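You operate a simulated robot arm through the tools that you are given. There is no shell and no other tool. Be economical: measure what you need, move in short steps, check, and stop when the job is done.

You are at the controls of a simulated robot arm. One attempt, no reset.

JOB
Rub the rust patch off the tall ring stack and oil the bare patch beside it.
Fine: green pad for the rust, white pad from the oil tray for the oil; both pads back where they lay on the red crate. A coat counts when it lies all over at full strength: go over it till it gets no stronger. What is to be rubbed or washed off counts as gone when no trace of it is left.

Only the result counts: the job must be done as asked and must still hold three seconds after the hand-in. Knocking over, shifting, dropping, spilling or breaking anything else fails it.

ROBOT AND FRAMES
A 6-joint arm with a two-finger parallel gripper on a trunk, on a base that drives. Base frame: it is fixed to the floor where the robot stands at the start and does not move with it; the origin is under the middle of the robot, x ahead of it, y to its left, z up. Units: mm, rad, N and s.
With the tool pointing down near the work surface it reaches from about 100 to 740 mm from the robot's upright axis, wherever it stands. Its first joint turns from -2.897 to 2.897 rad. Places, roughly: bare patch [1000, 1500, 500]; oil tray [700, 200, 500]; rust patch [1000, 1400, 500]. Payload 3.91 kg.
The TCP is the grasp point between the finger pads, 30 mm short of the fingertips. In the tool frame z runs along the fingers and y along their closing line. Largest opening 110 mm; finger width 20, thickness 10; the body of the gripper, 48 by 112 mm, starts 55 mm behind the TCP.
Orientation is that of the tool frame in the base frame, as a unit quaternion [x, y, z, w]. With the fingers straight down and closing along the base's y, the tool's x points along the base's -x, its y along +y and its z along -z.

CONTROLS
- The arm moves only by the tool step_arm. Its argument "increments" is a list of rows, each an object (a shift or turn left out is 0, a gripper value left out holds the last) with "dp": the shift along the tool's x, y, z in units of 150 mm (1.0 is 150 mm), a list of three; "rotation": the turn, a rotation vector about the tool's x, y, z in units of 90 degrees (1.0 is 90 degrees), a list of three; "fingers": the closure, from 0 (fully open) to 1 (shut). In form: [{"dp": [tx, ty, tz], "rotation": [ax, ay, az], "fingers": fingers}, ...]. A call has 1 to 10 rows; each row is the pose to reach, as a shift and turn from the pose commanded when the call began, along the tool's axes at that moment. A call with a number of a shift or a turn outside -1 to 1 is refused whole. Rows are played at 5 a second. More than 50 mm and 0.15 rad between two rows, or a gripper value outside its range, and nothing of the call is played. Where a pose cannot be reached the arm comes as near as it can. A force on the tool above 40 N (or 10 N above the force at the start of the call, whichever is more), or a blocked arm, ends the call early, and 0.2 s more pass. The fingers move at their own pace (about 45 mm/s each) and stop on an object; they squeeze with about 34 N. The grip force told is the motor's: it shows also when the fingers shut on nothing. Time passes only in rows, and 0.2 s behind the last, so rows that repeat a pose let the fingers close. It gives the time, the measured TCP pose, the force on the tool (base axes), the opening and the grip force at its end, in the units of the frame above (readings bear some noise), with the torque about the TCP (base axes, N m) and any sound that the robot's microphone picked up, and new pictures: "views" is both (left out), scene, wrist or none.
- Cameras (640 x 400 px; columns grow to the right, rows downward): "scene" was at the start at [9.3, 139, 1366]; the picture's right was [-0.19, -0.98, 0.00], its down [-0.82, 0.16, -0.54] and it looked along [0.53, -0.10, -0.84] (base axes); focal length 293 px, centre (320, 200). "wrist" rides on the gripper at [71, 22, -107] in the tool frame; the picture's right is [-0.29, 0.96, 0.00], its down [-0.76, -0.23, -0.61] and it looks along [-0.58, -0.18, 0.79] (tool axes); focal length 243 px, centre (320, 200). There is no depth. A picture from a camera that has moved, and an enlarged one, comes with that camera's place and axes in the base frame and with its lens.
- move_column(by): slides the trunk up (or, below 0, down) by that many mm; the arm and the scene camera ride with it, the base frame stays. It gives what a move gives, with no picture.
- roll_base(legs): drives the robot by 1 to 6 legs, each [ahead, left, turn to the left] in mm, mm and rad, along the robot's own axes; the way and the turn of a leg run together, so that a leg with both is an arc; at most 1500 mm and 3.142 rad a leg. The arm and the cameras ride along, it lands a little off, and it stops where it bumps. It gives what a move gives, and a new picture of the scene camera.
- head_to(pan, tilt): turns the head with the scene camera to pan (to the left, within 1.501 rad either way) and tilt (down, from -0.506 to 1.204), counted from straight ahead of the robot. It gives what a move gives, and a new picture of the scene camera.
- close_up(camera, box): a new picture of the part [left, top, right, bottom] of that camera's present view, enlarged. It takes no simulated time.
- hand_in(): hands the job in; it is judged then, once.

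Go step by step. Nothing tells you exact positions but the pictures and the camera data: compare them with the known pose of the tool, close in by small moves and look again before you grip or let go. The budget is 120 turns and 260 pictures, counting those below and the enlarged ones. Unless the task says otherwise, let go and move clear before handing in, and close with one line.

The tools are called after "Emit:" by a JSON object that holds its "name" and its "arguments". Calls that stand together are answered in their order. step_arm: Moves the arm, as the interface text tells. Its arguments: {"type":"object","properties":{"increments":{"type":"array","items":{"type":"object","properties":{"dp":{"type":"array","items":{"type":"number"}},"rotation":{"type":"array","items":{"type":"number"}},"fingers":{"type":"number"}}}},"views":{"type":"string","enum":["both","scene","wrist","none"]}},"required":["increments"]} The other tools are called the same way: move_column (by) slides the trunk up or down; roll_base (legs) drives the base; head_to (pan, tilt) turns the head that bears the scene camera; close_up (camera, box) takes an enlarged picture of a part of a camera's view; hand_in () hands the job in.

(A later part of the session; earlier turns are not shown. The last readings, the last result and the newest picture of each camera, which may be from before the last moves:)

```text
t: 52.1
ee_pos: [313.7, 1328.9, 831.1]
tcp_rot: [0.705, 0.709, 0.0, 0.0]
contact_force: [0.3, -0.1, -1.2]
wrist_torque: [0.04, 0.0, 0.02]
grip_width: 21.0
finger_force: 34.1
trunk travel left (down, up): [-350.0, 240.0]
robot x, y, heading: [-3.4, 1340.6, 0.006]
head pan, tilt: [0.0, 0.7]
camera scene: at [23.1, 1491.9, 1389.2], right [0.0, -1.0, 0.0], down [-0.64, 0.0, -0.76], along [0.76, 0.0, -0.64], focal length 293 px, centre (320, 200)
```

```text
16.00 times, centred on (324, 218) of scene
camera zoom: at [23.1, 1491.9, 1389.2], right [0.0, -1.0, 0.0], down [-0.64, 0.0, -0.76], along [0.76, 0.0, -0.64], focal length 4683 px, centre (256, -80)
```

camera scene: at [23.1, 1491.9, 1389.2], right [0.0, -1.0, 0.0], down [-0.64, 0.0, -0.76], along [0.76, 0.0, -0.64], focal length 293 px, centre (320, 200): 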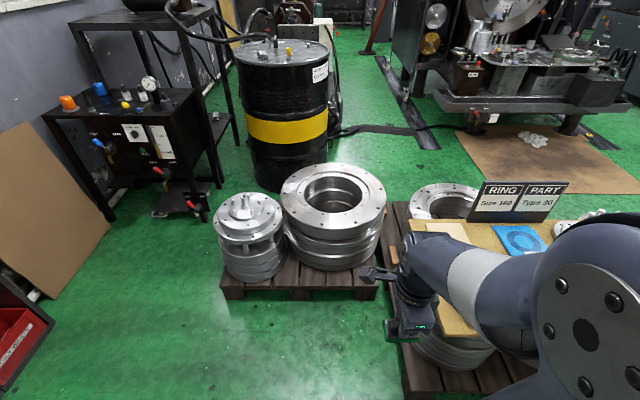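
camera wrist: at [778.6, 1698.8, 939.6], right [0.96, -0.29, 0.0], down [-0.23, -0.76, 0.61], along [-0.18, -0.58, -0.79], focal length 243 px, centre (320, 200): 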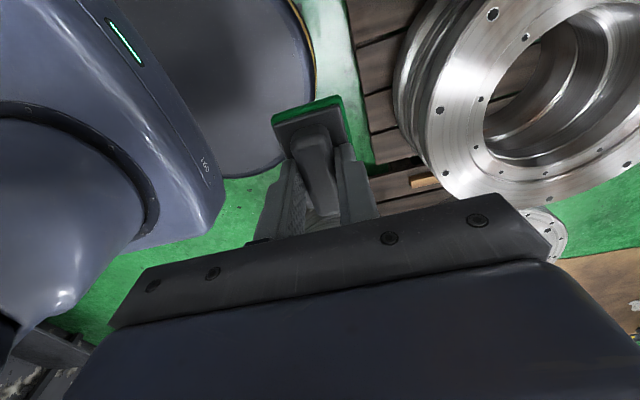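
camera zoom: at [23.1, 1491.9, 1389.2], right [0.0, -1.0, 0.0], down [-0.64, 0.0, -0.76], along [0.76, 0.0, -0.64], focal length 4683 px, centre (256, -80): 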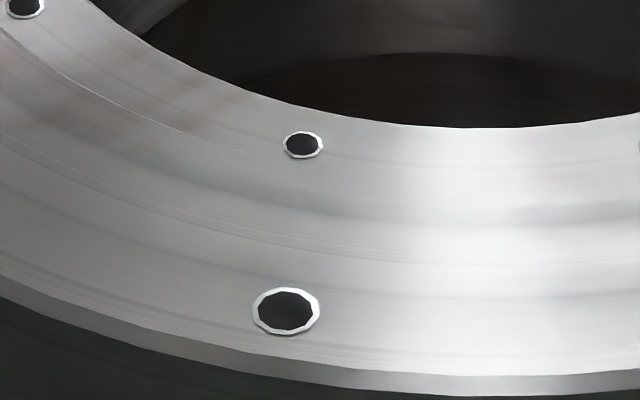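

Emit:
{"name": "roll_base", "arguments": {"legs": [[0, -1340, -0.006]]}}

Emit:
{"name": "step_arm", "arguments": {"increments": [{"dp": [0, 0.3, 0]}, {"dp": [0, 0.6, 0]}, {"dp": [0, 0.9, 0.1]}, {"dp": [0, 1.0, 0.3]}, {"dp": [0, 1.0, 0.3]}], "views": "wrist"}}

```text
t: 58.9
ee_pos: [316.5, -34.4, 831.2]
tcp_rot: [0.707, 0.707, 0.0, 0.001]
contact_force: [-0.6, -0.2, -0.7]
wrist_torque: [-0.01, -0.01, 0.02]
grip_width: 20.9
finger_force: 34.1
trunk travel left (down, up): [-350.0, 240.0]
robot x, y, heading: [-1.1, -24.0, -0.003]
head pan, tilt: [0.0, 0.7]
camera scene: at [27.1, 131.2, 1389.3], right [0.0, -1.0, 0.0], down [-0.64, 0.0, -0.76], along [0.76, 0.0, -0.64], focal length 293 px, centre (320, 200)
```

scene: 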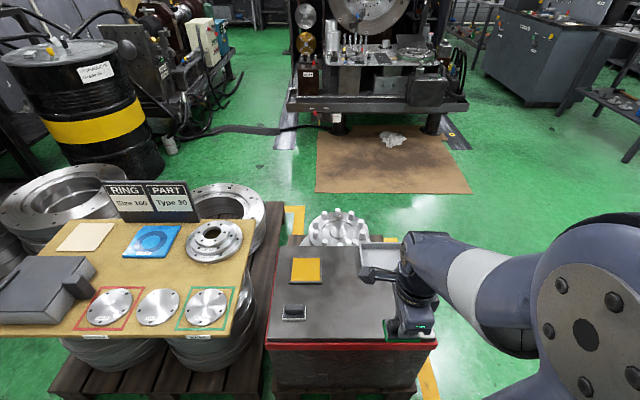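

```text
t: 60.1
ee_pos: [470.5, -33.7, 787.5]
tcp_rot: [0.707, 0.707, 0.0, 0.0]
contact_force: [-0.1, 0.1, -0.2]
wrist_torque: [0.0, 0.01, 0.02]
grip_width: 20.7
finger_force: 34.2
trunk travel left (down, up): [-350.0, 240.0]
robot x, y, heading: [-2.7, -20.8, 0.001]
head pan, tilt: [0.0, 0.7]
camera wrist: at [491.8, 38.2, 895.7], right [0.96, -0.29, 0.0], down [-0.23, -0.76, 0.61], along [-0.18, -0.58, -0.79], focal length 243 px, centre (320, 200)
```

wrist: 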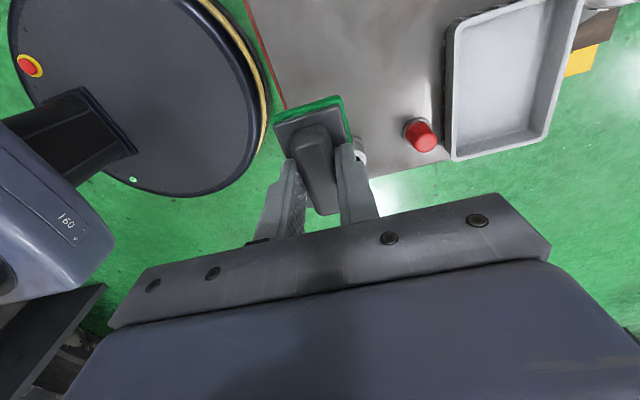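

Emit:
{"name": "step_arm", "arguments": {"increments": [{"dp": [0.245, 0.143, 0.1]}, {"dp": [0.245, 0.143, 0.4]}, {"dp": [0.245, 0.143, 0.7]}, {"dp": [0.245, 0.143, 1.0]}, {"dp": [0.245, 0.143, 1.0]}], "views": "wrist"}}

```text
t: 61.3
ee_pos: [486.6, 5.2, 639.6]
tcp_rot: [0.707, 0.707, -0.001, 0.001]
contact_force: [0.2, -0.1, -0.3]
wrist_torque: [-0.02, 0.01, -0.01]
grip_width: 21.0
finger_force: 34.4
trunk travel left (down, up): [-350.0, 240.0]
robot x, y, heading: [3.9, -21.5, -0.004]
head pan, tilt: [0.0, 0.7]
camera wrist: at [509.1, 76.3, 747.5], right [0.96, -0.29, 0.0], down [-0.23, -0.76, 0.61], along [-0.18, -0.58, -0.79], focal length 243 px, centre (320, 200)
```

wrist: 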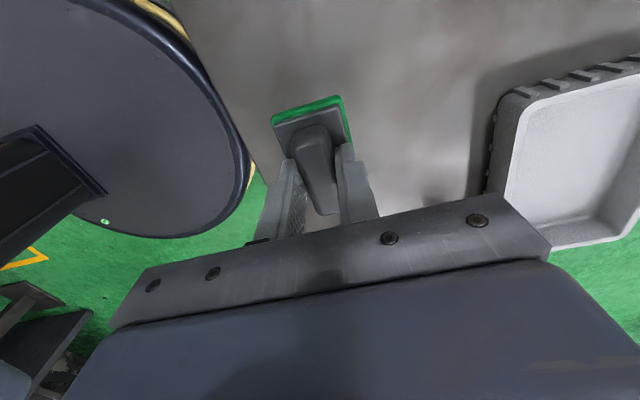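

Emit:
{"name": "step_arm", "arguments": {"increments": [{"dp": [-0.01, 0.035, 0.15]}, {"dp": [-0.01, 0.035, 0.28]}, {"dp": [-0.01, 0.035, 0.32]}, {"dp": [-0.01, 0.035, 0.333]}, {"dp": [-0.01, 0.035, 0.338]}], "views": "none"}}

```text
t: 62.5
ee_pos: [491.7, 1.0, 587.8]
tcp_rot: [0.707, 0.707, 0.001, 0.001]
contact_force: [-2.9, -0.7, 21.1]
wrist_torque: [-0.21, 0.29, -0.02]
grip_width: 21.1
finger_force: 34.1
trunk travel left (down, up): [-350.0, 240.0]
robot x, y, heading: [-3.7, -18.7, 0.001]
head pan, tilt: [0.0, 0.7]
```

Emit:
{"name": "step_arm", "arguments": {"increments": [{"dp": [0, 0, -0.01]}, {"dp": [0, 0, -0.01], "fingers": 0.7}, {"dp": [0, 0, -0.01], "fingers": 0.3}, {"dp": [0, 0, -0.01], "fingers": 0}, {"dp": [0, 0, -0.01], "fingers": 0}, {"dp": [0, 0, -0.01], "fingers": 0}, {"dp": [0, 0, -0.2]}, {"dp": [0, 0, -0.5]}, {"dp": [0, 0, -0.8]}, {"dp": [0, 0, -0.8]}], "views": "wrist"}}

```text
t: 64.7
ee_pos: [494.4, -1.6, 704.5]
tcp_rot: [0.707, 0.707, 0.0, 0.0]
contact_force: [1.2, -0.6, 0.0]
wrist_torque: [0.04, 0.01, 0.02]
grip_width: 110.0
finger_force: 0.0
trunk travel left (down, up): [-350.0, 240.0]
robot x, y, heading: [4.0, -19.8, -0.004]
head pan, tilt: [0.0, 0.7]
camera wrist: at [515.8, 71.4, 812.7], right [0.96, -0.29, 0.0], down [-0.23, -0.76, 0.61], along [-0.18, -0.58, -0.79], focal length 243 px, centre (320, 200)
```

wrist: 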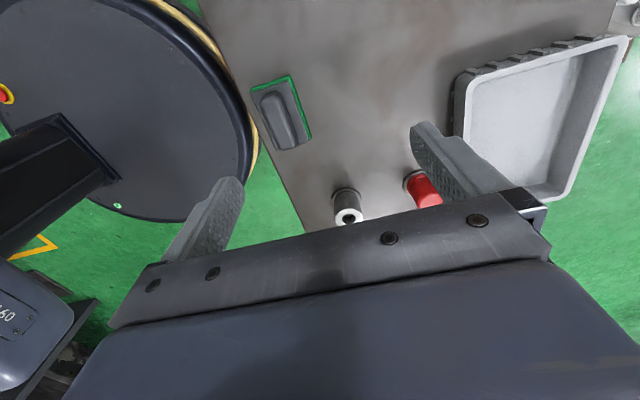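

Emit:
{"name": "close_up", "arguments": {"camera": "wrist", "box": [220, 60, 348, 140]}}

```text
5.00 times, centred on (284, 100) of wrist
camera zoom: at [515.8, 71.4, 812.7], right [0.96, -0.29, 0.0], down [-0.23, -0.76, 0.61], along [-0.18, -0.58, -0.79], focal length 1213 px, centre (500, 700)
```

zoom: 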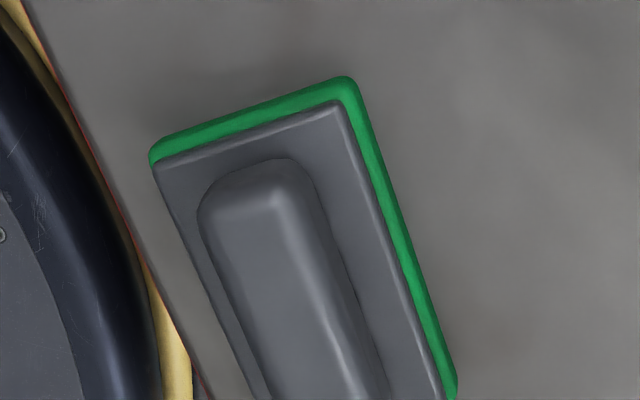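

Emit:
{"name": "step_arm", "arguments": {"increments": [{"dp": [0, -0.31, 0.05]}, {"dp": [0.01, -0.31, 0.3]}, {"dp": [0.01, -0.31, 0.55]}, {"dp": [0.01, -0.31, 0.7]}, {"dp": [0.01, -0.31, 0.757]}, {"dp": [0.01, -0.31, 0.757]}], "views": "wrist"}}

```text
t: 66.1
ee_pos: [445.9, 2.2, 593.0]
tcp_rot: [0.707, 0.707, -0.001, 0.0]
contact_force: [0.0, 0.7, 0.0]
wrist_torque: [-0.01, -0.01, 0.01]
grip_width: 110.1
finger_force: 0.0
trunk travel left (down, up): [-350.0, 240.0]
robot x, y, heading: [2.1, -19.5, -0.005]
head pan, tilt: [0.0, 0.7]
camera wrist: at [468.0, 74.4, 701.1], right [0.96, -0.29, 0.0], down [-0.23, -0.76, 0.61], along [-0.18, -0.58, -0.79], focal length 243 px, centre (320, 200)
```

wrist: 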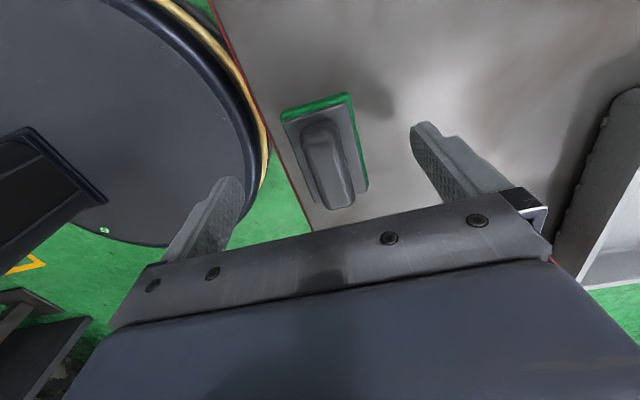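

Emit:
{"name": "step_arm", "arguments": {"increments": [{"dp": [0, 0.04, 0.01], "fingers": 0.4}, {"dp": [0, 0.04, 0.01], "fingers": 1}, {"dp": [0, 0.04, 0.01], "fingers": 1}, {"dp": [0, 0.04, 0.01], "fingers": 1}, {"dp": [0, 0.04, 0.01], "fingers": 1}, {"dp": [0, 0.04, 0.01], "fingers": 1}, {"dp": [0, 0.04, -0.06]}, {"dp": [0, 0.2, -0.08]}, {"dp": [0, 0.3, -0.08]}, {"dp": [0, 0.3, -0.08]}], "views": "wrist"}}

```text
t: 68.3
ee_pos: [492.6, 3.6, 605.7]
tcp_rot: [0.708, 0.706, 0.0, 0.001]
contact_force: [0.1, 0.2, -1.3]
wrist_torque: [0.06, -0.04, 0.02]
grip_width: 21.1
finger_force: 34.1
trunk travel left (down, up): [-350.0, 240.0]
robot x, y, heading: [2.0, -24.0, -0.001]
head pan, tilt: [0.0, 0.7]
camera wrist: at [514.1, 75.1, 713.4], right [0.96, -0.29, 0.0], down [-0.23, -0.76, 0.61], along [-0.18, -0.58, -0.79], focal length 243 px, centre (320, 200)
```

wrist: 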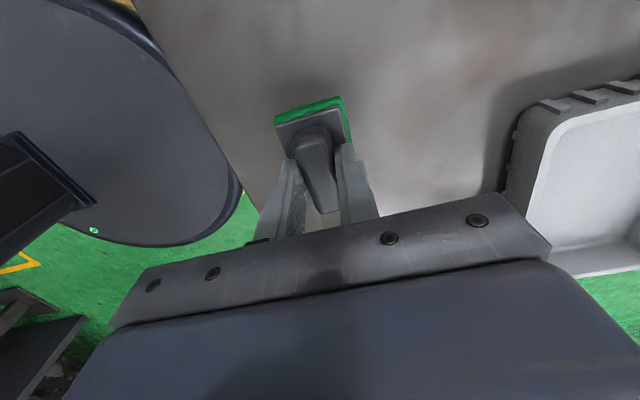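

Emit:
{"name": "step_arm", "arguments": {"increments": [{"dp": [0, 0, 0.05]}, {"dp": [0, 0, 0.08]}, {"dp": [0, 0, 0.088]}, {"dp": [0, 0, 0.088]}], "views": "none"}}

```text
t: 69.3
ee_pos: [491.6, 1.1, 590.8]
tcp_rot: [0.707, 0.707, 0.001, 0.001]
contact_force: [-2.1, 1.2, 10.0]
wrist_torque: [0.05, 0.11, -0.01]
grip_width: 20.9
finger_force: 34.0
trunk travel left (down, up): [-350.0, 240.0]
robot x, y, heading: [2.5, -20.9, -0.003]
head pan, tilt: [0.0, 0.7]
```

Emit:
{"name": "step_arm", "arguments": {"increments": [{"dp": [0, 0, -0.012]}, {"dp": [0, 0, -0.012]}], "views": "none"}}

Emit:
{"name": "step_arm", "arguments": {"increments": [{"fingers": 0.65}, {"fingers": 0.65}, {"fingers": 0.65}], "views": "wrist"}}

```text
t: 69.9
ee_pos: [493.2, 2.3, 592.0]
tcp_rot: [0.707, 0.707, 0.0, 0.0]
contact_force: [-0.3, 0.0, -0.2]
wrist_torque: [-0.01, -0.01, -0.01]
grip_width: 20.8
finger_force: 33.9
trunk travel left (down, up): [-350.0, 240.0]
robot x, y, heading: [4.7, -23.4, 0.004]
head pan, tilt: [0.0, 0.7]
```

```text
t: 70.7
ee_pos: [492.8, 2.6, 592.2]
tcp_rot: [0.707, 0.707, 0.0, 0.0]
contact_force: [0.1, 0.6, 0.0]
wrist_torque: [-0.05, 0.01, -0.02]
grip_width: 38.6
finger_force: 0.1
trunk travel left (down, up): [-350.0, 240.0]
robot x, y, heading: [2.9, -20.0, 0.002]
head pan, tilt: [0.0, 0.7]
camera wrist: at [514.0, 74.4, 700.6], right [0.96, -0.29, 0.0], down [-0.23, -0.76, 0.61], along [-0.18, -0.58, -0.79], focal length 243 px, centre (320, 200)
```

wrist: 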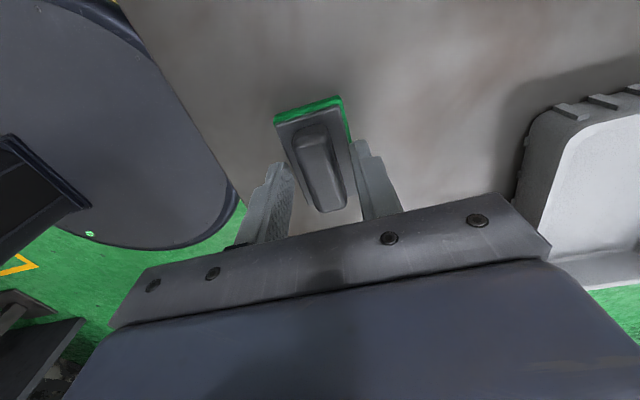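

Emit:
{"name": "step_arm", "arguments": {"increments": [{"dp": [0, 0, -0.15]}, {"dp": [0, 0, -0.4], "fingers": 0}, {"dp": [0, 0, -0.6]}, {"dp": [0.1, 0, -0.8]}, {"dp": [0.3, 0, -1.0]}, {"dp": [0.6, 0, -1.0]}, {"dp": [0.9, 0, -1.0]}, {"dp": [1.0, 0, -1.0]}], "views": "none"}}

Emit:
{"name": "step_arm", "arguments": {"increments": [{"dp": [0.2, 0, 0]}, {"dp": [0.4, 0, 0.1]}, {"dp": [0.4, 0, 0.3]}, {"dp": [0.4, 0, 0.3]}], "views": "wrist"}}

```text
t: 72.5
ee_pos: [493.7, 154.1, 743.8]
tcp_rot: [0.707, 0.707, 0.0, 0.0]
contact_force: [0.2, 0.1, 0.1]
wrist_torque: [0.0, 0.0, -0.01]
grip_width: 110.0
finger_force: 0.1
trunk travel left (down, up): [-350.0, 240.0]
robot x, y, heading: [2.0, -23.5, -0.0]
head pan, tilt: [0.0, 0.7]
```

```text
t: 73.5
ee_pos: [491.0, 214.2, 698.6]
tcp_rot: [0.707, 0.708, 0.0, 0.0]
contact_force: [0.0, 0.8, 1.2]
wrist_torque: [0.02, 0.0, 0.0]
grip_width: 110.0
finger_force: 0.1
trunk travel left (down, up): [-350.0, 240.0]
robot x, y, heading: [-1.9, -21.3, -0.0]
head pan, tilt: [0.0, 0.7]
camera wrist: at [512.4, 286.5, 806.1], right [0.96, -0.29, 0.0], down [-0.23, -0.76, 0.61], along [-0.18, -0.58, -0.79], focal length 243 px, centre (320, 200)
```

wrist: 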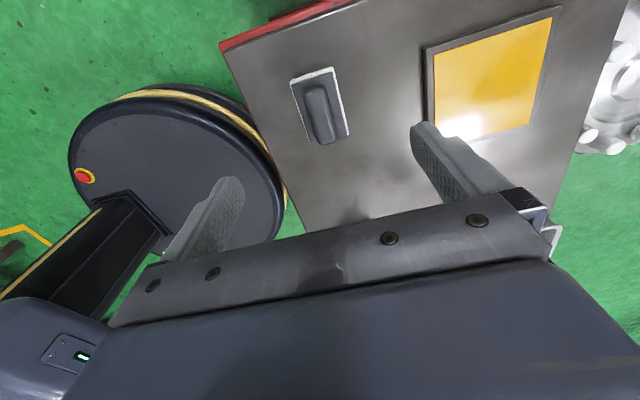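

Emit:
{"name": "step_arm", "arguments": {"increments": [{"dp": [-0.02, 0, 0.3]}, {"dp": [-0.02, 0, 0.55]}, {"dp": [-0.02, 0, 0.68]}, {"dp": [-0.02, 0, 0.722]}, {"dp": [-0.02, 0, 0.722]}], "views": "wrist"}}

```text
t: 74.7
ee_pos: [492.8, 209.9, 588.9]
tcp_rot: [0.708, 0.707, -0.001, 0.001]
contact_force: [0.5, 0.7, -0.5]
wrist_torque: [0.04, -0.05, 0.0]
grip_width: 109.7
finger_force: 0.1
trunk travel left (down, up): [-350.0, 240.0]
robot x, y, heading: [-1.1, -20.2, -0.004]
head pan, tilt: [0.0, 0.7]
camera wrist: at [514.6, 282.3, 696.2], right [0.96, -0.29, 0.0], down [-0.23, -0.76, 0.61], along [-0.18, -0.58, -0.79], focal length 243 px, centre (320, 200)
```

wrist: 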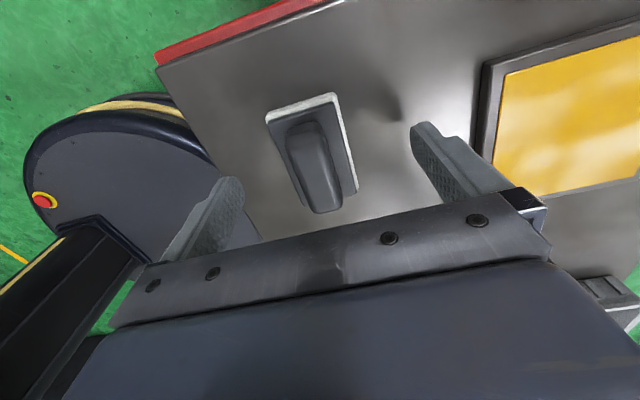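

Emit:
{"name": "step_arm", "arguments": {"increments": [{"fingers": 0.5}, {"fingers": 1}, {"fingers": 1}, {"fingers": 1}, {"fingers": 1}, {"fingers": 1}, {"dp": [0, 0, -0.2]}, {"dp": [0, 0, -0.5]}, {"dp": [0, 0, -0.7]}, {"dp": [0, 0, -0.7]}], "views": "wrist"}}

```text
t: 76.9
ee_pos: [491.1, 213.5, 690.6]
tcp_rot: [0.707, 0.707, 0.0, -0.001]
contact_force: [-0.1, 0.6, -1.1]
wrist_torque: [-0.02, 0.02, 0.03]
grip_width: 21.2
finger_force: 34.0
trunk travel left (down, up): [-350.0, 240.0]
robot x, y, heading: [1.2, -18.0, 0.0]
head pan, tilt: [0.0, 0.7]
camera wrist: at [511.9, 284.5, 799.2], right [0.96, -0.29, 0.0], down [-0.23, -0.76, 0.61], along [-0.18, -0.58, -0.79], focal length 243 px, centre (320, 200)
```

wrist: 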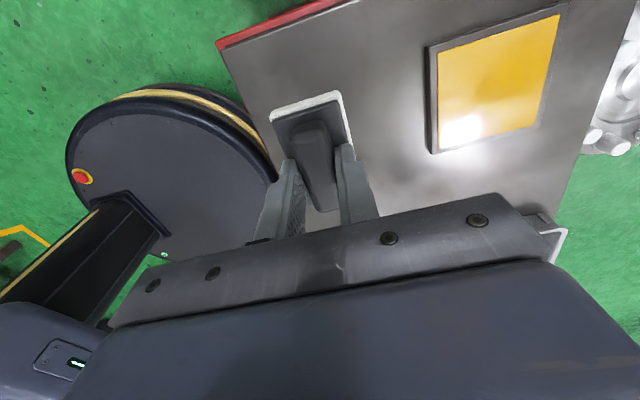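

Emit:
{"name": "step_arm", "arguments": {"increments": [{"dp": [-0.05, 0.3, 0]}, {"dp": [-0.15, 0.6, 0]}, {"dp": [-0.25, 0.85, 0]}, {"dp": [-0.25, 1.0, 0]}, {"dp": [-0.25, 1.0, 0]}], "views": "none"}}

Emit:
{"name": "step_arm", "arguments": {"increments": [{"dp": [0, 0.08, 0.1]}, {"dp": [0, 0.08, 0.35]}, {"dp": [0, 0.08, 0.5]}, {"dp": [0, 0.08, 0.5]}], "views": "wrist"}}

```text
t: 78.1
ee_pos: [639.9, 170.5, 692.8]
tcp_rot: [0.707, 0.707, -0.001, 0.0]
contact_force: [0.2, 0.0, -1.3]
wrist_torque: [0.01, 0.02, -0.01]
grip_width: 21.2
finger_force: 33.6
trunk travel left (down, up): [-350.0, 240.0]
robot x, y, heading: [1.1, -21.5, -0.001]
head pan, tilt: [0.0, 0.7]
```

```text
t: 79.1
ee_pos: [652.7, 172.8, 619.2]
tcp_rot: [0.707, 0.707, 0.0, 0.0]
contact_force: [-0.6, -0.1, -0.4]
wrist_torque: [0.04, 0.02, 0.03]
grip_width: 21.0
finger_force: 33.2
trunk travel left (down, up): [-350.0, 240.0]
robot x, y, heading: [-0.2, -21.9, 0.002]
head pan, tilt: [0.0, 0.7]
camera wrist: at [674.3, 244.4, 727.1], right [0.96, -0.29, 0.0], down [-0.23, -0.76, 0.61], along [-0.18, -0.58, -0.79], focal length 243 px, centre (320, 200)
```

wrist: 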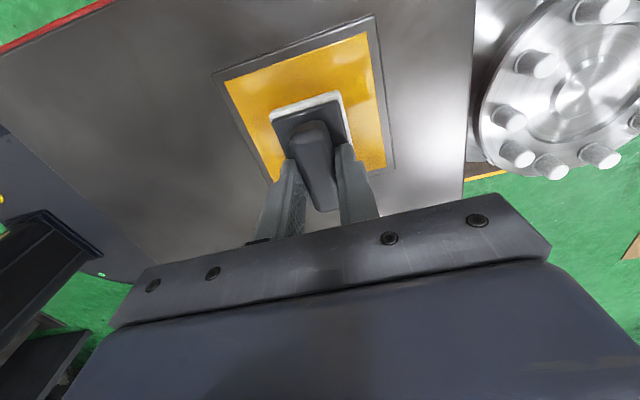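

Emit:
{"name": "step_arm", "arguments": {"increments": [{"dp": [0, 0, 0.08]}, {"dp": [0, 0, 0.12]}, {"dp": [0, 0, 0.15]}, {"dp": [0, 0, 0.17]}, {"dp": [0, 0, 0.18]}], "views": "wrist"}}

```text
t: 80.3
ee_pos: [656.9, 172.9, 599.5]
tcp_rot: [0.708, 0.707, 0.004, 0.002]
contact_force: [-0.8, 0.3, 15.4]
wrist_torque: [-0.17, 0.36, -0.02]
grip_width: 20.9
finger_force: 34.4
trunk travel left (down, up): [-350.0, 240.0]
robot x, y, heading: [-1.4, -22.6, -0.001]
head pan, tilt: [0.0, 0.7]
stopped in row 5: the force on the tool passed its limit (the readings are from after the stop); the commanded pose is now the measured one
camera wrist: at [677.2, 245.1, 707.5], right [0.96, -0.29, 0.01], down [-0.24, -0.76, 0.6], along [-0.17, -0.58, -0.8], focal length 243 px, centre (320, 200)
```

wrist: 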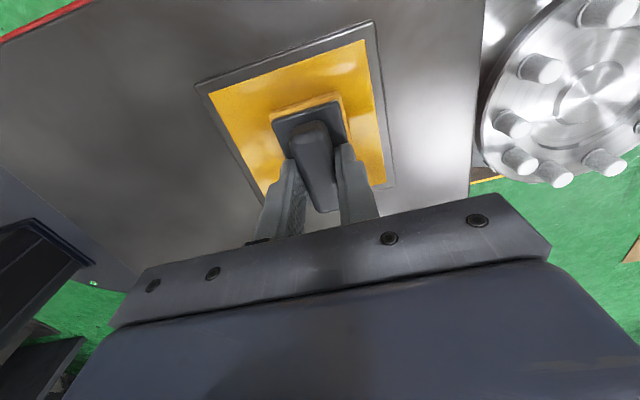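

Emit:
{"name": "step_arm", "arguments": {"increments": [{"dp": [0, 0, -0.02]}, {"dp": [0, 0, -0.1]}, {"dp": [0, 0, -0.2]}, {"dp": [0, 0, -0.2]}, {"dp": [0, 0, -0.2]}, {"dp": [0, 0, -0.5]}, {"dp": [0, 0, -0.8]}, {"dp": [0, 0, -1.0]}, {"dp": [0, 0, -1.0]}], "views": "wrist"}}

```text
t: 82.3
ee_pos: [654.0, 172.0, 746.7]
tcp_rot: [0.707, 0.707, 0.002, 0.001]
contact_force: [0.2, 0.6, -0.5]
wrist_torque: [0.01, 0.0, -0.04]
grip_width: 21.1
finger_force: 33.9
trunk travel left (down, up): [-350.0, 240.0]
robot x, y, heading: [4.6, -20.5, 0.002]
head pan, tilt: [0.0, 0.7]
camera wrist: at [675.1, 242.7, 855.5], right [0.96, -0.29, 0.0], down [-0.23, -0.76, 0.61], along [-0.17, -0.58, -0.8], focal length 243 px, centre (320, 200)
```

wrist: 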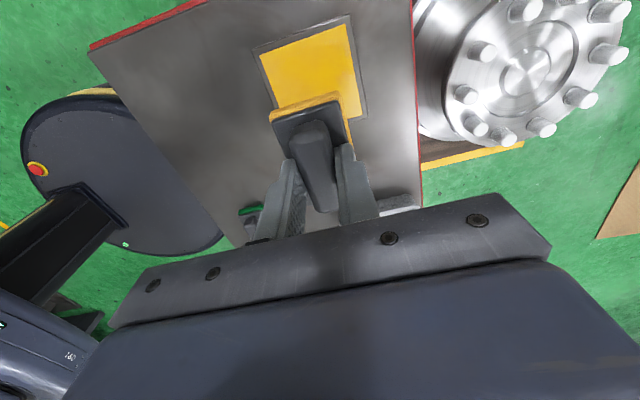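

Emit:
{"name": "step_arm", "arguments": {"increments": [{"dp": [0, -0.25, -0.1]}, {"dp": [0, -0.5, -0.2]}, {"dp": [0, -0.75, -0.3]}, {"dp": [0, -1.0, -0.4]}, {"dp": [0, -1.0, -0.55]}], "views": "none"}}

Emit:
{"name": "step_arm", "arguments": {"increments": [{"dp": [-0.2, -0.25, 0]}, {"dp": [-0.4, -0.5, 0]}, {"dp": [-0.6, -0.75, 0]}, {"dp": [-0.8, -1.0, 0]}, {"dp": [-1.0, -1.0, 0]}, {"dp": [-1.0, -1.0, 0]}], "views": "none"}}

Emit:
{"name": "step_arm", "arguments": {"increments": [{"dp": [0, -0.25, 0]}, {"dp": [0, -0.35, 0]}, {"dp": [0, -0.35, 0]}], "views": "none"}}

Emit:
{"name": "roll_base", "arguments": {"legs": [[0, 1500, 0], [0, 160, 0], [440, 0, 0]]}}

```text
t: 83.5
ee_pos: [503.6, 175.4, 827.5]
tcp_rot: [0.706, 0.708, 0.002, 0.001]
contact_force: [0.1, 0.2, 0.4]
wrist_torque: [0.0, -0.03, -0.05]
grip_width: 21.0
finger_force: 34.6
trunk travel left (down, up): [-350.0, 240.0]
robot x, y, heading: [-0.2, -21.2, 0.0]
head pan, tilt: [0.0, 0.7]
```

```text
t: 84.9
ee_pos: [357.2, 24.8, 827.4]
tcp_rot: [0.707, 0.708, 0.002, 0.0]
contact_force: [0.2, -0.5, -1.8]
wrist_torque: [-0.04, 0.0, -0.02]
grip_width: 20.7
finger_force: 34.8
trunk travel left (down, up): [-350.0, 240.0]
robot x, y, heading: [2.7, -18.2, -0.002]
head pan, tilt: [0.0, 0.7]
```

```text
t: 85.7
ee_pos: [302.1, 20.9, 829.1]
tcp_rot: [0.706, 0.708, 0.002, 0.001]
contact_force: [-0.6, 0.3, -0.9]
wrist_torque: [-0.04, -0.03, 0.02]
grip_width: 20.9
finger_force: 34.1
trunk travel left (down, up): [-350.0, 240.0]
robot x, y, heading: [1.8, -27.6, -0.001]
head pan, tilt: [0.0, 0.7]
```

```text
t: 96.5
ee_pos: [761.9, 1670.6, 829.5]
tcp_rot: [0.712, 0.703, 0.002, 0.0]
contact_force: [-0.4, 0.0, -1.0]
wrist_torque: [-0.02, -0.03, 0.0]
grip_width: 21.0
finger_force: 33.9
trunk travel left (down, up): [-350.0, 240.0]
robot x, y, heading: [459.2, 1635.6, -0.011]
head pan, tilt: [0.0, 0.7]
camera scene: at [487.8, 1784.5, 1389.3], right [-0.01, -1.0, 0.0], down [-0.64, 0.01, -0.77], along [0.76, -0.01, -0.64], focal length 293 px, centre (320, 200)
```

scene: 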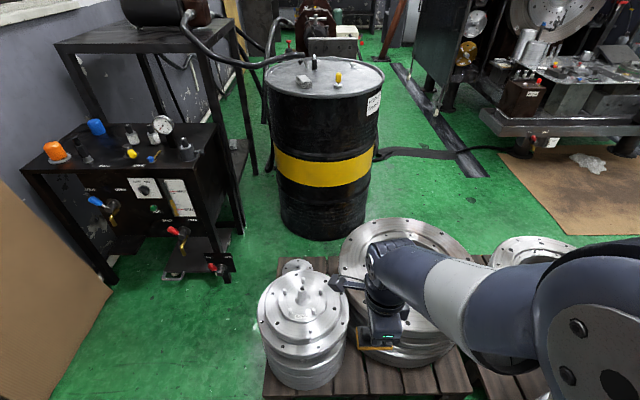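

Emit:
{"name": "step_arm", "arguments": {"increments": [{"dp": [-0.18, 0.25, 0]}, {"dp": [-0.37, 0.5, 0]}, {"dp": [-0.56, 0.75, 0]}, {"dp": [-0.75, 1.0, 0]}, {"dp": [-0.75, 1.0, 0]}], "views": "none"}}

Emit:
{"name": "step_arm", "arguments": {"increments": [{"dp": [-0.18, 0.25, 0]}, {"dp": [-0.36, 0.5, 0]}, {"dp": [-0.36, 0.5, 0.3]}, {"dp": [-0.36, 0.5, 0.6]}, {"dp": [-0.36, 0.5, 0.9]}, {"dp": [-0.36, 0.5, 0.9]}], "views": "wrist"}}

```text
t: 97.7
ee_pos: [910.5, 1556.4, 830.2]
tcp_rot: [0.712, 0.702, 0.001, 0.0]
contact_force: [0.1, 0.3, 0.2]
wrist_torque: [0.0, 0.04, -0.04]
grip_width: 20.9
finger_force: 34.2
trunk travel left (down, up): [-350.0, 240.0]
robot x, y, heading: [455.0, 1633.3, -0.012]
head pan, tilt: [0.0, 0.7]
```

```text
t: 99.1
ee_pos: [985.3, 1500.2, 693.0]
tcp_rot: [0.711, 0.703, 0.002, 0.0]
contact_force: [0.5, -1.1, -0.6]
wrist_torque: [-0.01, 0.03, 0.0]
grip_width: 20.7
finger_force: 34.1
trunk travel left (down, up): [-350.0, 240.0]
robot x, y, heading: [461.0, 1630.7, -0.013]
head pan, tilt: [0.0, 0.7]
camera wrist: at [1006.5, 1571.7, 800.6], right [0.95, -0.3, 0.0], down [-0.24, -0.76, 0.61], along [-0.18, -0.58, -0.8], focal length 243 px, centre (320, 200)
```

wrist: 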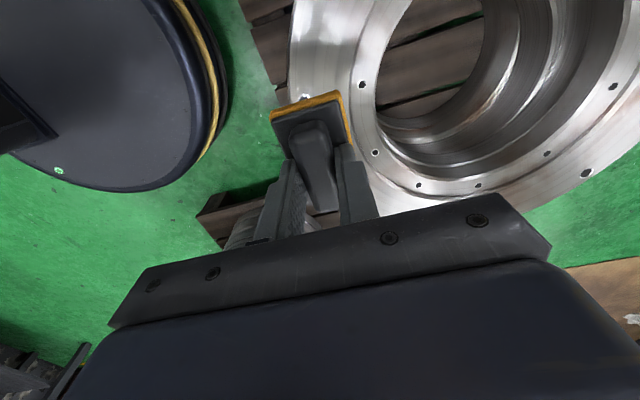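

Emit:
{"name": "close_up", "arguments": {"camera": "wrist", "box": [276, 0, 404, 80]}}

```text
5.00 times, centred on (340, 40) of wrist
camera zoom: at [1006.5, 1571.7, 800.6], right [0.95, -0.3, 0.0], down [-0.24, -0.76, 0.61], along [-0.18, -0.58, -0.8], focal length 1213 px, centre (220, 1000)
```

zoom: 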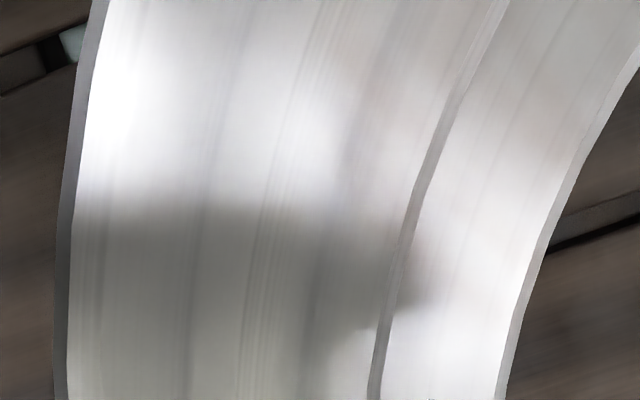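

Emit:
{"name": "step_arm", "arguments": {"increments": [{"dp": [0, 0.03, 0.3]}, {"dp": [0, 0.03, 0.6]}, {"dp": [0, 0.03, 0.85]}, {"dp": [0, 0.03, 1.0]}, {"dp": [0, 0.03, 1.0]}], "views": "none"}}

Emit:
{"name": "step_arm", "arguments": {"increments": [{"dp": [0, 0, 0.12]}, {"dp": [0, 0, 0.2]}, {"dp": [0, 0, 0.23]}, {"dp": [0, 0, 0.24]}, {"dp": [0, 0, 0.248]}, {"dp": [0, 0, 0.255]}, {"dp": [0, 0, 0.26]}], "views": "wrist"}}

```text
t: 100.3
ee_pos: [990.8, 1500.6, 545.2]
tcp_rot: [0.712, 0.702, 0.002, 0.001]
contact_force: [-0.2, -0.2, -0.6]
wrist_torque: [0.02, -0.01, 0.0]
grip_width: 21.0
finger_force: 33.9
trunk travel left (down, up): [-350.0, 240.0]
robot x, y, heading: [462.6, 1631.1, -0.015]
head pan, tilt: [0.0, 0.7]
```

```text
t: 101.9
ee_pos: [990.4, 1499.3, 505.3]
tcp_rot: [0.712, 0.702, 0.001, 0.0]
contact_force: [-1.8, 0.7, 5.2]
wrist_torque: [0.09, 0.19, -0.03]
grip_width: 21.0
finger_force: 34.2
trunk travel left (down, up): [-350.0, 240.0]
robot x, y, heading: [461.5, 1631.6, -0.014]
head pan, tilt: [0.0, 0.7]
camera wrist: at [1012.7, 1571.6, 613.5], right [0.95, -0.3, 0.0], down [-0.24, -0.76, 0.61], along [-0.18, -0.58, -0.8], focal length 243 px, centre (320, 200)
```

wrist: 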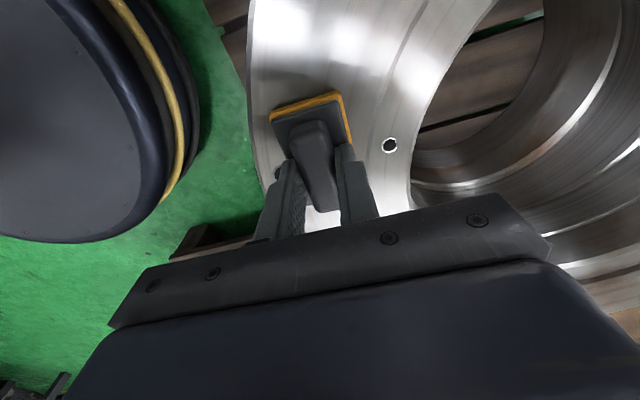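

Emit:
{"name": "step_arm", "arguments": {"increments": [{"dp": [0, 0.13, 0.005]}, {"dp": [0.15, 0.13, 0.005]}, {"dp": [0.15, -0.13, 0.005]}, {"dp": [0, -0.13, 0.005]}, {"dp": [-0.15, -0.13, 0.005]}, {"dp": [-0.15, 0.13, 0.005]}, {"dp": [0, 0.13, 0.005]}, {"dp": [0, 0, 0.005]}], "views": "none"}}

Emit:
{"name": "step_arm", "arguments": {"increments": [{"dp": [0, 0, -0.15]}, {"dp": [0, -0.1, -0.4]}, {"dp": [0.1, -0.2, -0.65]}, {"dp": [0.3, -0.35, -0.85]}, {"dp": [0.3, -0.5, -1]}, {"dp": [0.3, -0.6, -1]}], "views": "wrist"}}

```text
t: 103.7
ee_pos: [992.4, 1501.7, 504.5]
tcp_rot: [0.712, 0.702, 0.003, 0.004]
contact_force: [9.2, -1.9, 29.2]
wrist_torque: [0.17, 0.15, -0.01]
grip_width: 21.1
finger_force: 33.6
trunk travel left (down, up): [-350.0, 240.0]
robot x, y, heading: [461.5, 1631.8, -0.015]
head pan, tilt: [0.0, 0.7]
```

```text
t: 105.1
ee_pos: [900.1, 1547.2, 654.9]
tcp_rot: [0.712, 0.702, 0.002, 0.001]
contact_force: [-0.4, 0.4, -0.1]
wrist_torque: [-0.02, 0.0, -0.02]
grip_width: 21.2
finger_force: 33.8
trunk travel left (down, up): [-350.0, 240.0]
robot x, y, heading: [460.3, 1634.8, -0.016]
head pan, tilt: [0.0, 0.7]
camera wrist: at [922.7, 1618.2, 763.1], right [0.95, -0.3, 0.0], down [-0.24, -0.76, 0.61], along [-0.18, -0.58, -0.8], focal length 243 px, centre (320, 200)
```

wrist: 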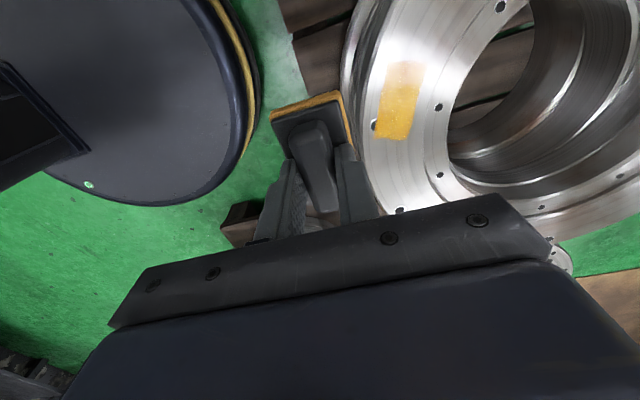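

Emit:
{"name": "close_up", "arguments": {"camera": "wrist", "box": [336, 50, 464, 130]}}

Emit:
{"name": "close_up", "arguments": {"camera": "wrist", "box": [350, 60, 446, 150]}}

```text
5.00 times, centred on (400, 90) of wrist
camera zoom: at [922.7, 1618.2, 763.1], right [0.95, -0.3, 0.0], down [-0.24, -0.76, 0.61], along [-0.18, -0.58, -0.8], focal length 1213 px, centre (-80, 750)
```

zoom: 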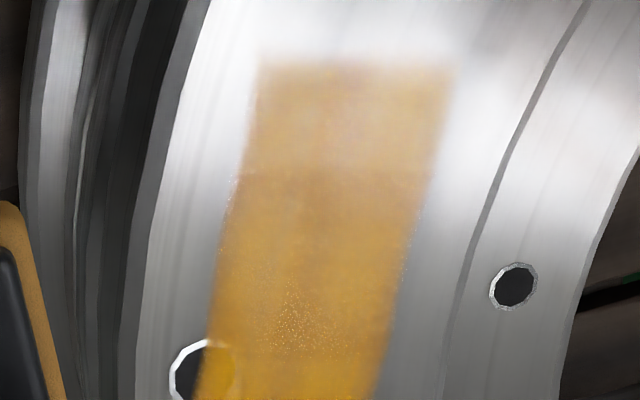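

```text
4.44 times, centred on (398, 105) of wrist
camera zoom: at [922.7, 1618.2, 763.1], right [0.95, -0.3, 0.0], down [-0.24, -0.76, 0.61], along [-0.18, -0.58, -0.8], focal length 1078 px, centre (-27, 622)
```

zoom: 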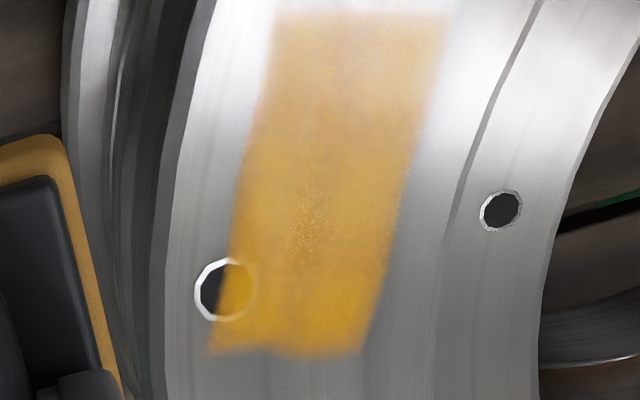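

Emit:
{"name": "step_arm", "arguments": {"increments": [{"dp": [-0.27, 0.2, 0.1]}, {"dp": [-0.27, 0.45, 0.3]}, {"dp": [-0.27, 0.58, 0.55]}, {"dp": [-0.27, 0.58, 0.8]}, {"dp": [-0.27, 0.58, 0.94]}, {"dp": [-0.27, 0.58, 0.975]}, {"dp": [-0.27, 0.58, 0.985]}, {"dp": [-0.27, 0.58, 0.992]}, {"dp": [-0.27, 0.58, 0.998]}], "views": "none"}}

```text
refused: row 1 steps farther than a row can; nothing moved
```

Emit:
{"name": "step_arm", "arguments": {"increments": [{"dp": [-0.15, 0.2, 0.1]}, {"dp": [-0.27, 0.45, 0.2]}, {"dp": [-0.27, 0.58, 0.45]}, {"dp": [-0.27, 0.58, 0.7]}, {"dp": [-0.27, 0.58, 0.9]}, {"dp": [-0.27, 0.58, 0.97]}, {"dp": [-0.27, 0.58, 0.985]}, {"dp": [-0.27, 0.58, 0.992]}, {"dp": [-0.27, 0.58, 0.998]}], "views": "none"}}

```text
t: 107.1
ee_pos: [987.9, 1505.9, 505.2]
tcp_rot: [0.712, 0.702, 0.002, 0.003]
contact_force: [0.0, -2.8, 11.7]
wrist_torque: [-0.11, 0.33, 0.04]
grip_width: 21.0
finger_force: 33.8
trunk travel left (down, up): [-350.0, 240.0]
robot x, y, heading: [457.1, 1629.5, -0.014]
head pan, tilt: [0.0, 0.7]
```

Emit:
{"name": "step_arm", "arguments": {"increments": [{"dp": [0.23, 0.0, 0]}, {"dp": [0.23, 0.2, 0]}, {"dp": [0.1, 0.15, 0]}, {"dp": [0.1, -0.08, 0]}, {"dp": [-0.05, -0.12, 0]}, {"dp": [-0.05, 0.1, 0]}, {"dp": [-0.2, 0.05, 0]}, {"dp": [-0.23, -0.2, 0]}, {"dp": [0, -0.08, 0]}, {"dp": [0.25, 0.0, 0]}], "views": "none"}}

Emit:
{"name": "step_arm", "arguments": {"increments": [{"dp": [0.0, 0.17, 0]}, {"dp": [-0.3, 0.1, 0]}, {"dp": [-0.5, -0.05, 0]}, {"dp": [-0.5, -0.18, 0]}, {"dp": [-0.25, -0.1, 0]}, {"dp": [0.0, 0.0, 0]}, {"dp": [0.0, 0.2, 0]}, {"dp": [-0.25, 0.08, 0]}, {"dp": [-0.48, -0.08, 0]}, {"dp": [-0.25, 0.0, 0]}], "views": "none"}}

Emit:
{"name": "step_arm", "arguments": {"increments": [{"dp": [0, 0, -0.15]}, {"dp": [0, -0.1, -0.4]}, {"dp": [0.1, -0.2, -0.65]}, {"dp": [0.3, -0.35, -0.85]}, {"dp": [0.3, -0.5, -1]}, {"dp": [0.3, -0.6, -1]}], "views": "wrist"}}

Emit:
{"name": "close_up", "arguments": {"camera": "wrist", "box": [350, 60, 446, 150]}}

```text
t: 108.2
ee_pos: [974.8, 1512.2, 505.1]
tcp_rot: [0.712, 0.702, 0.003, 0.003]
contact_force: [-7.0, -3.5, 22.2]
wrist_torque: [-0.12, 0.59, 0.0]
grip_width: 21.0
finger_force: 34.5
trunk travel left (down, up): [-350.0, 240.0]
robot x, y, heading: [461.2, 1637.6, -0.014]
head pan, tilt: [0.0, 0.7]
stopped in row 5: the force on the tool passed its limit (the readings are from after the stop); the commanded pose is now the measured one
```

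```text
t: 109.3
ee_pos: [951.9, 1444.3, 504.1]
tcp_rot: [0.713, 0.701, 0.003, 0.005]
contact_force: [-2.2, 6.9, 20.6]
wrist_torque: [0.38, 0.54, -0.1]
grip_width: 21.0
finger_force: 34.2
trunk travel left (down, up): [-350.0, 240.0]
robot x, y, heading: [460.1, 1631.7, -0.013]
head pan, tilt: [0.0, 0.7]
stopped in row 5: the force on the tool passed its limit (the readings are from after the stop); the commanded pose is now the measured one
```

```text
t: 110.7
ee_pos: [862.2, 1488.4, 655.1]
tcp_rot: [0.713, 0.701, 0.003, 0.005]
contact_force: [-1.0, 0.7, -0.2]
wrist_torque: [0.01, 0.04, -0.01]
grip_width: 21.0
finger_force: 33.9
trunk travel left (down, up): [-350.0, 240.0]
robot x, y, heading: [459.6, 1631.1, -0.017]
head pan, tilt: [0.0, 0.7]
camera wrist: at [881.9, 1560.6, 762.0], right [0.95, -0.3, 0.01], down [-0.25, -0.76, 0.61], along [-0.18, -0.58, -0.79], focal length 243 px, centre (320, 200)
```

wrist: 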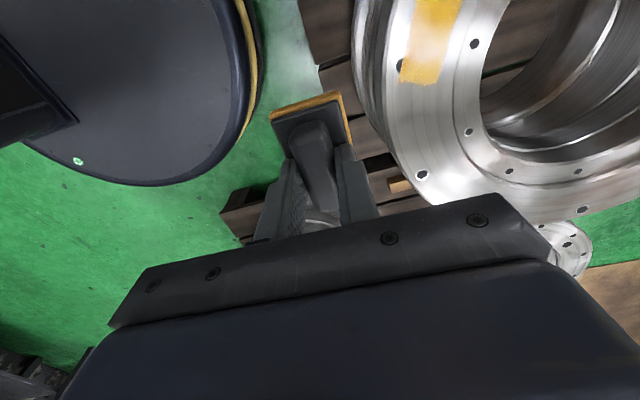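

```text
4.44 times, centred on (398, 105) of wrist
camera zoom: at [881.9, 1560.6, 762.0], right [0.95, -0.3, 0.01], down [-0.25, -0.76, 0.61], along [-0.18, -0.58, -0.79], focal length 1078 px, centre (-27, 622)
```

zoom: 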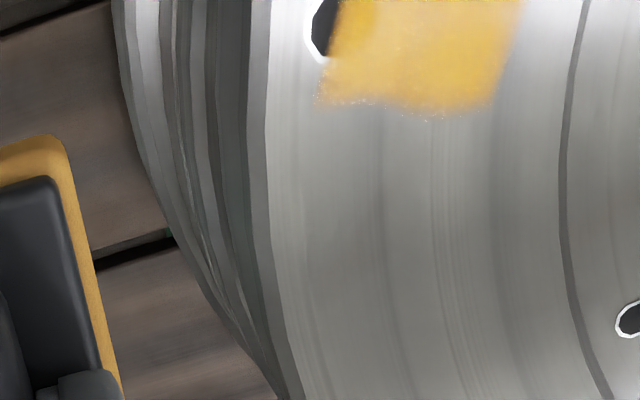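

Emit:
{"name": "step_arm", "arguments": {"increments": [{"dp": [0, 0.25, 0], "rotation": [0.0072, 0.0018, -0.011]}, {"dp": [0.05, 0.5, 0], "rotation": [0.0072, 0.0018, -0.011]}, {"dp": [0.12, 0.75, 0], "rotation": [0.0072, 0.0018, -0.011]}, {"dp": [0.12, 0.833, 0.25], "rotation": [0.0072, 0.0018, -0.011]}, {"dp": [0.12, 0.833, 0.5], "rotation": [0.0072, 0.0018, -0.011]}, {"dp": [0.12, 0.833, 0.73], "rotation": [0.0072, 0.0018, -0.011]}, {"dp": [0.12, 0.833, 0.73], "rotation": [0.0072, 0.0018, -0.011]}], "views": "none"}}

```text
t: 112.3
ee_pos: [989.0, 1506.2, 544.0]
tcp_rot: [0.706, 0.708, 0.001, -0.001]
contact_force: [0.3, 0.0, -0.2]
wrist_torque: [0.01, -0.01, -0.01]
grip_width: 21.1
finger_force: 34.0
trunk travel left (down, up): [-350.0, 240.0]
robot x, y, heading: [457.8, 1628.5, -0.017]
head pan, tilt: [0.0, 0.7]
```

Emit:
{"name": "step_arm", "arguments": {"increments": [{"dp": [0, 0, 0.12]}, {"dp": [0, 0, 0.2]}, {"dp": [0, 0, 0.23]}, {"dp": [0, 0, 0.242]}, {"dp": [0, 0, 0.25]}, {"dp": [0, 0, 0.25]}], "views": "none"}}

```text
t: 113.7
ee_pos: [988.2, 1505.7, 505.8]
tcp_rot: [0.707, 0.707, 0.0, 0.0]
contact_force: [-0.9, 0.3, -0.9]
wrist_torque: [-0.01, 0.02, 0.01]
grip_width: 20.8
finger_force: 34.2
trunk travel left (down, up): [-350.0, 240.0]
robot x, y, heading: [461.2, 1633.2, -0.017]
head pan, tilt: [0.0, 0.7]
```

Just above contact; press slightly, then stroke in smaller steps.

Emit:
{"name": "step_arm", "arguments": {"increments": [{"dp": [0, 0, 0.007]}, {"dp": [0, 0, 0.012]}], "views": "none"}}

Emit:
{"name": "step_arm", "arguments": {"increments": [{"dp": [0.12, 0.03, 0]}, {"dp": [0.22, 0.08, 0]}, {"dp": [0.22, 0.18, 0]}, {"dp": [0.22, 0.04, 0]}, {"dp": [0.12, -0.06, 0]}, {"dp": [0.0, -0.12, 0]}, {"dp": [0.0, 0.0, 0]}, {"dp": [0.0, 0.12, 0]}, {"dp": [0.12, 0.16, 0]}, {"dp": [0.0, 0.0, 0]}], "views": "none"}}

Emit:
{"name": "step_arm", "arguments": {"increments": [{"dp": [-0.12, -0.03, 0]}, {"dp": [-0.22, -0.08, 0]}, {"dp": [-0.22, -0.18, 0]}, {"dp": [-0.22, -0.04, 0]}, {"dp": [-0.22, 0.06, 0]}, {"dp": [-0.1, 0.1, 0]}, {"dp": [0.0, 0.0, 0]}, {"dp": [-0.1, -0.16, 0]}, {"dp": [0, -0.1, 0]}, {"dp": [0.0, 0.0, 0]}], "views": "none"}}

```text
t: 114.3
ee_pos: [986.8, 1506.2, 504.9]
tcp_rot: [0.706, 0.708, 0.0, 0.0]
contact_force: [0.3, 0.9, 3.6]
wrist_torque: [-0.1, -0.02, -0.02]
grip_width: 21.0
finger_force: 34.1
trunk travel left (down, up): [-350.0, 240.0]
robot x, y, heading: [461.6, 1632.8, -0.016]
head pan, tilt: [0.0, 0.7]
```

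```text
t: 116.5
ee_pos: [988.8, 1507.0, 506.5]
tcp_rot: [0.705, 0.709, 0.0, -0.001]
contact_force: [0.2, -0.4, -0.4]
wrist_torque: [-0.03, -0.02, 0.0]
grip_width: 21.0
finger_force: 34.2
trunk travel left (down, up): [-350.0, 240.0]
robot x, y, heading: [457.7, 1633.9, -0.012]
head pan, tilt: [0.0, 0.7]
```

```text
t: 118.7
ee_pos: [987.7, 1505.5, 504.4]
tcp_rot: [0.707, 0.707, 0.001, 0.0]
contact_force: [-6.6, -1.2, 23.1]
wrist_torque: [-0.15, 0.2, -0.02]
grip_width: 21.2
finger_force: 33.9
trunk travel left (down, up): [-350.0, 240.0]
robot x, y, heading: [454.0, 1634.5, -0.019]
head pan, tilt: [0.0, 0.7]
```

Emit:
{"name": "step_arm", "arguments": {"increments": [{"dp": [0, 0, -0.15]}, {"dp": [0, -0.1, -0.4]}, {"dp": [0.1, -0.2, -0.65]}, {"dp": [0.2, -0.35, -0.85]}, {"dp": [0.2, -0.5, -1]}, {"dp": [0.2, -0.6, -1]}], "views": "none"}}

Emit:
{"name": "close_up", "arguments": {"camera": "wrist", "box": [350, 30, 494, 120]}}

```text
t: 120.1
ee_pos: [895.7, 1535.8, 653.3]
tcp_rot: [0.706, 0.708, 0.001, -0.001]
contact_force: [0.2, 1.0, -0.6]
wrist_torque: [-0.02, -0.03, 0.03]
grip_width: 20.8
finger_force: 34.2
trunk travel left (down, up): [-350.0, 240.0]
robot x, y, heading: [461.7, 1631.9, -0.013]
head pan, tilt: [0.0, 0.7]
```

```text
4.44 times, centred on (422, 75) of wrist
camera zoom: at [917.7, 1606.8, 761.9], right [0.96, -0.29, 0.0], down [-0.23, -0.76, 0.61], along [-0.18, -0.58, -0.79], focal length 1078 px, centre (-133, 756)
```

zoom: 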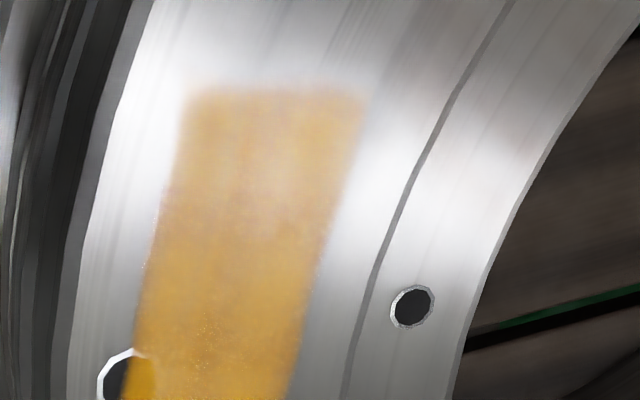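

Emit:
{"name": "step_arm", "arguments": {"increments": [{"dp": [-0.05, 0.25, 0.1]}, {"dp": [-0.1, 0.5, 0.2]}, {"dp": [-0.1, 0.68, 0.4]}, {"dp": [0.0, 0.68, 0.6]}, {"dp": [0.0, 0.68, 0.8]}, {"dp": [0.0, 0.68, 0.93]}, {"dp": [0.0, 0.68, 0.98]}, {"dp": [0.0, 0.68, 0.995]}, {"dp": [0.0, 0.68, 1.0]}, {"dp": [0.0, 0.68, 1.0]}], "views": "none"}}

Emit:
{"name": "step_arm", "arguments": {"increments": [{"dp": [0.0, 0.1, 0.002]}, {"dp": [0.0, 0, 0.002]}, {"dp": [0, -0.12, 0.002]}, {"dp": [-0.1, -0.16, 0.002]}, {"dp": [-0.1, 0.0, 0.002]}, {"dp": [-0.1, 0.08, 0.002]}, {"dp": [-0.2, 0.04, 0.002]}, {"dp": [-0.2, -0.1, 0.002]}, {"dp": [-0.2, -0.2, 0.002]}, {"dp": [-0.2, 0, 0.002]}], "views": "none"}}

Emit:
{"name": "step_arm", "arguments": {"increments": [{"dp": [-0.1, 0.0, 0]}, {"dp": [-0.2, 0, 0]}, {"dp": [-0.2, -0.2, 0]}, {"dp": [-0.1, -0.2, 0]}, {"dp": [0, -0.1, 0]}, {"dp": [0, 0.1, 0]}, {"dp": [0.1, 0.12, 0]}, {"dp": [0.1, -0.06, 0]}, {"dp": [0.2, 0, 0]}, {"dp": [0.2, 0.15, 0]}], "views": "none"}}

```text
t: 122.3
ee_pos: [999.1, 1535.1, 506.2]
tcp_rot: [0.707, 0.707, 0.0, -0.001]
contact_force: [-1.0, 3.1, 8.3]
wrist_torque: [0.05, 0.05, 0.01]
grip_width: 21.0
finger_force: 34.1
trunk travel left (down, up): [-350.0, 240.0]
robot x, y, heading: [460.0, 1633.3, -0.015]
head pan, tilt: [0.0, 0.7]
```

```text
t: 124.5
ee_pos: [997.8, 1504.2, 505.7]
tcp_rot: [0.706, 0.708, -0.001, -0.002]
contact_force: [-9.5, -1.1, 29.5]
wrist_torque: [-0.39, 0.25, -0.07]
grip_width: 20.9
finger_force: 33.8
trunk travel left (down, up): [-350.0, 240.0]
robot x, y, heading: [461.4, 1629.2, -0.017]
head pan, tilt: [0.0, 0.7]
```

```text
t: 126.7
ee_pos: [1020.3, 1533.7, 505.0]
tcp_rot: [0.706, 0.708, 0.0, -0.001]
contact_force: [-7.8, 0.8, 24.5]
wrist_torque: [-0.09, 0.23, -0.02]
grip_width: 20.7
finger_force: 33.6
trunk travel left (down, up): [-350.0, 240.0]
robot x, y, heading: [460.4, 1630.2, -0.016]
head pan, tilt: [0.0, 0.7]
```

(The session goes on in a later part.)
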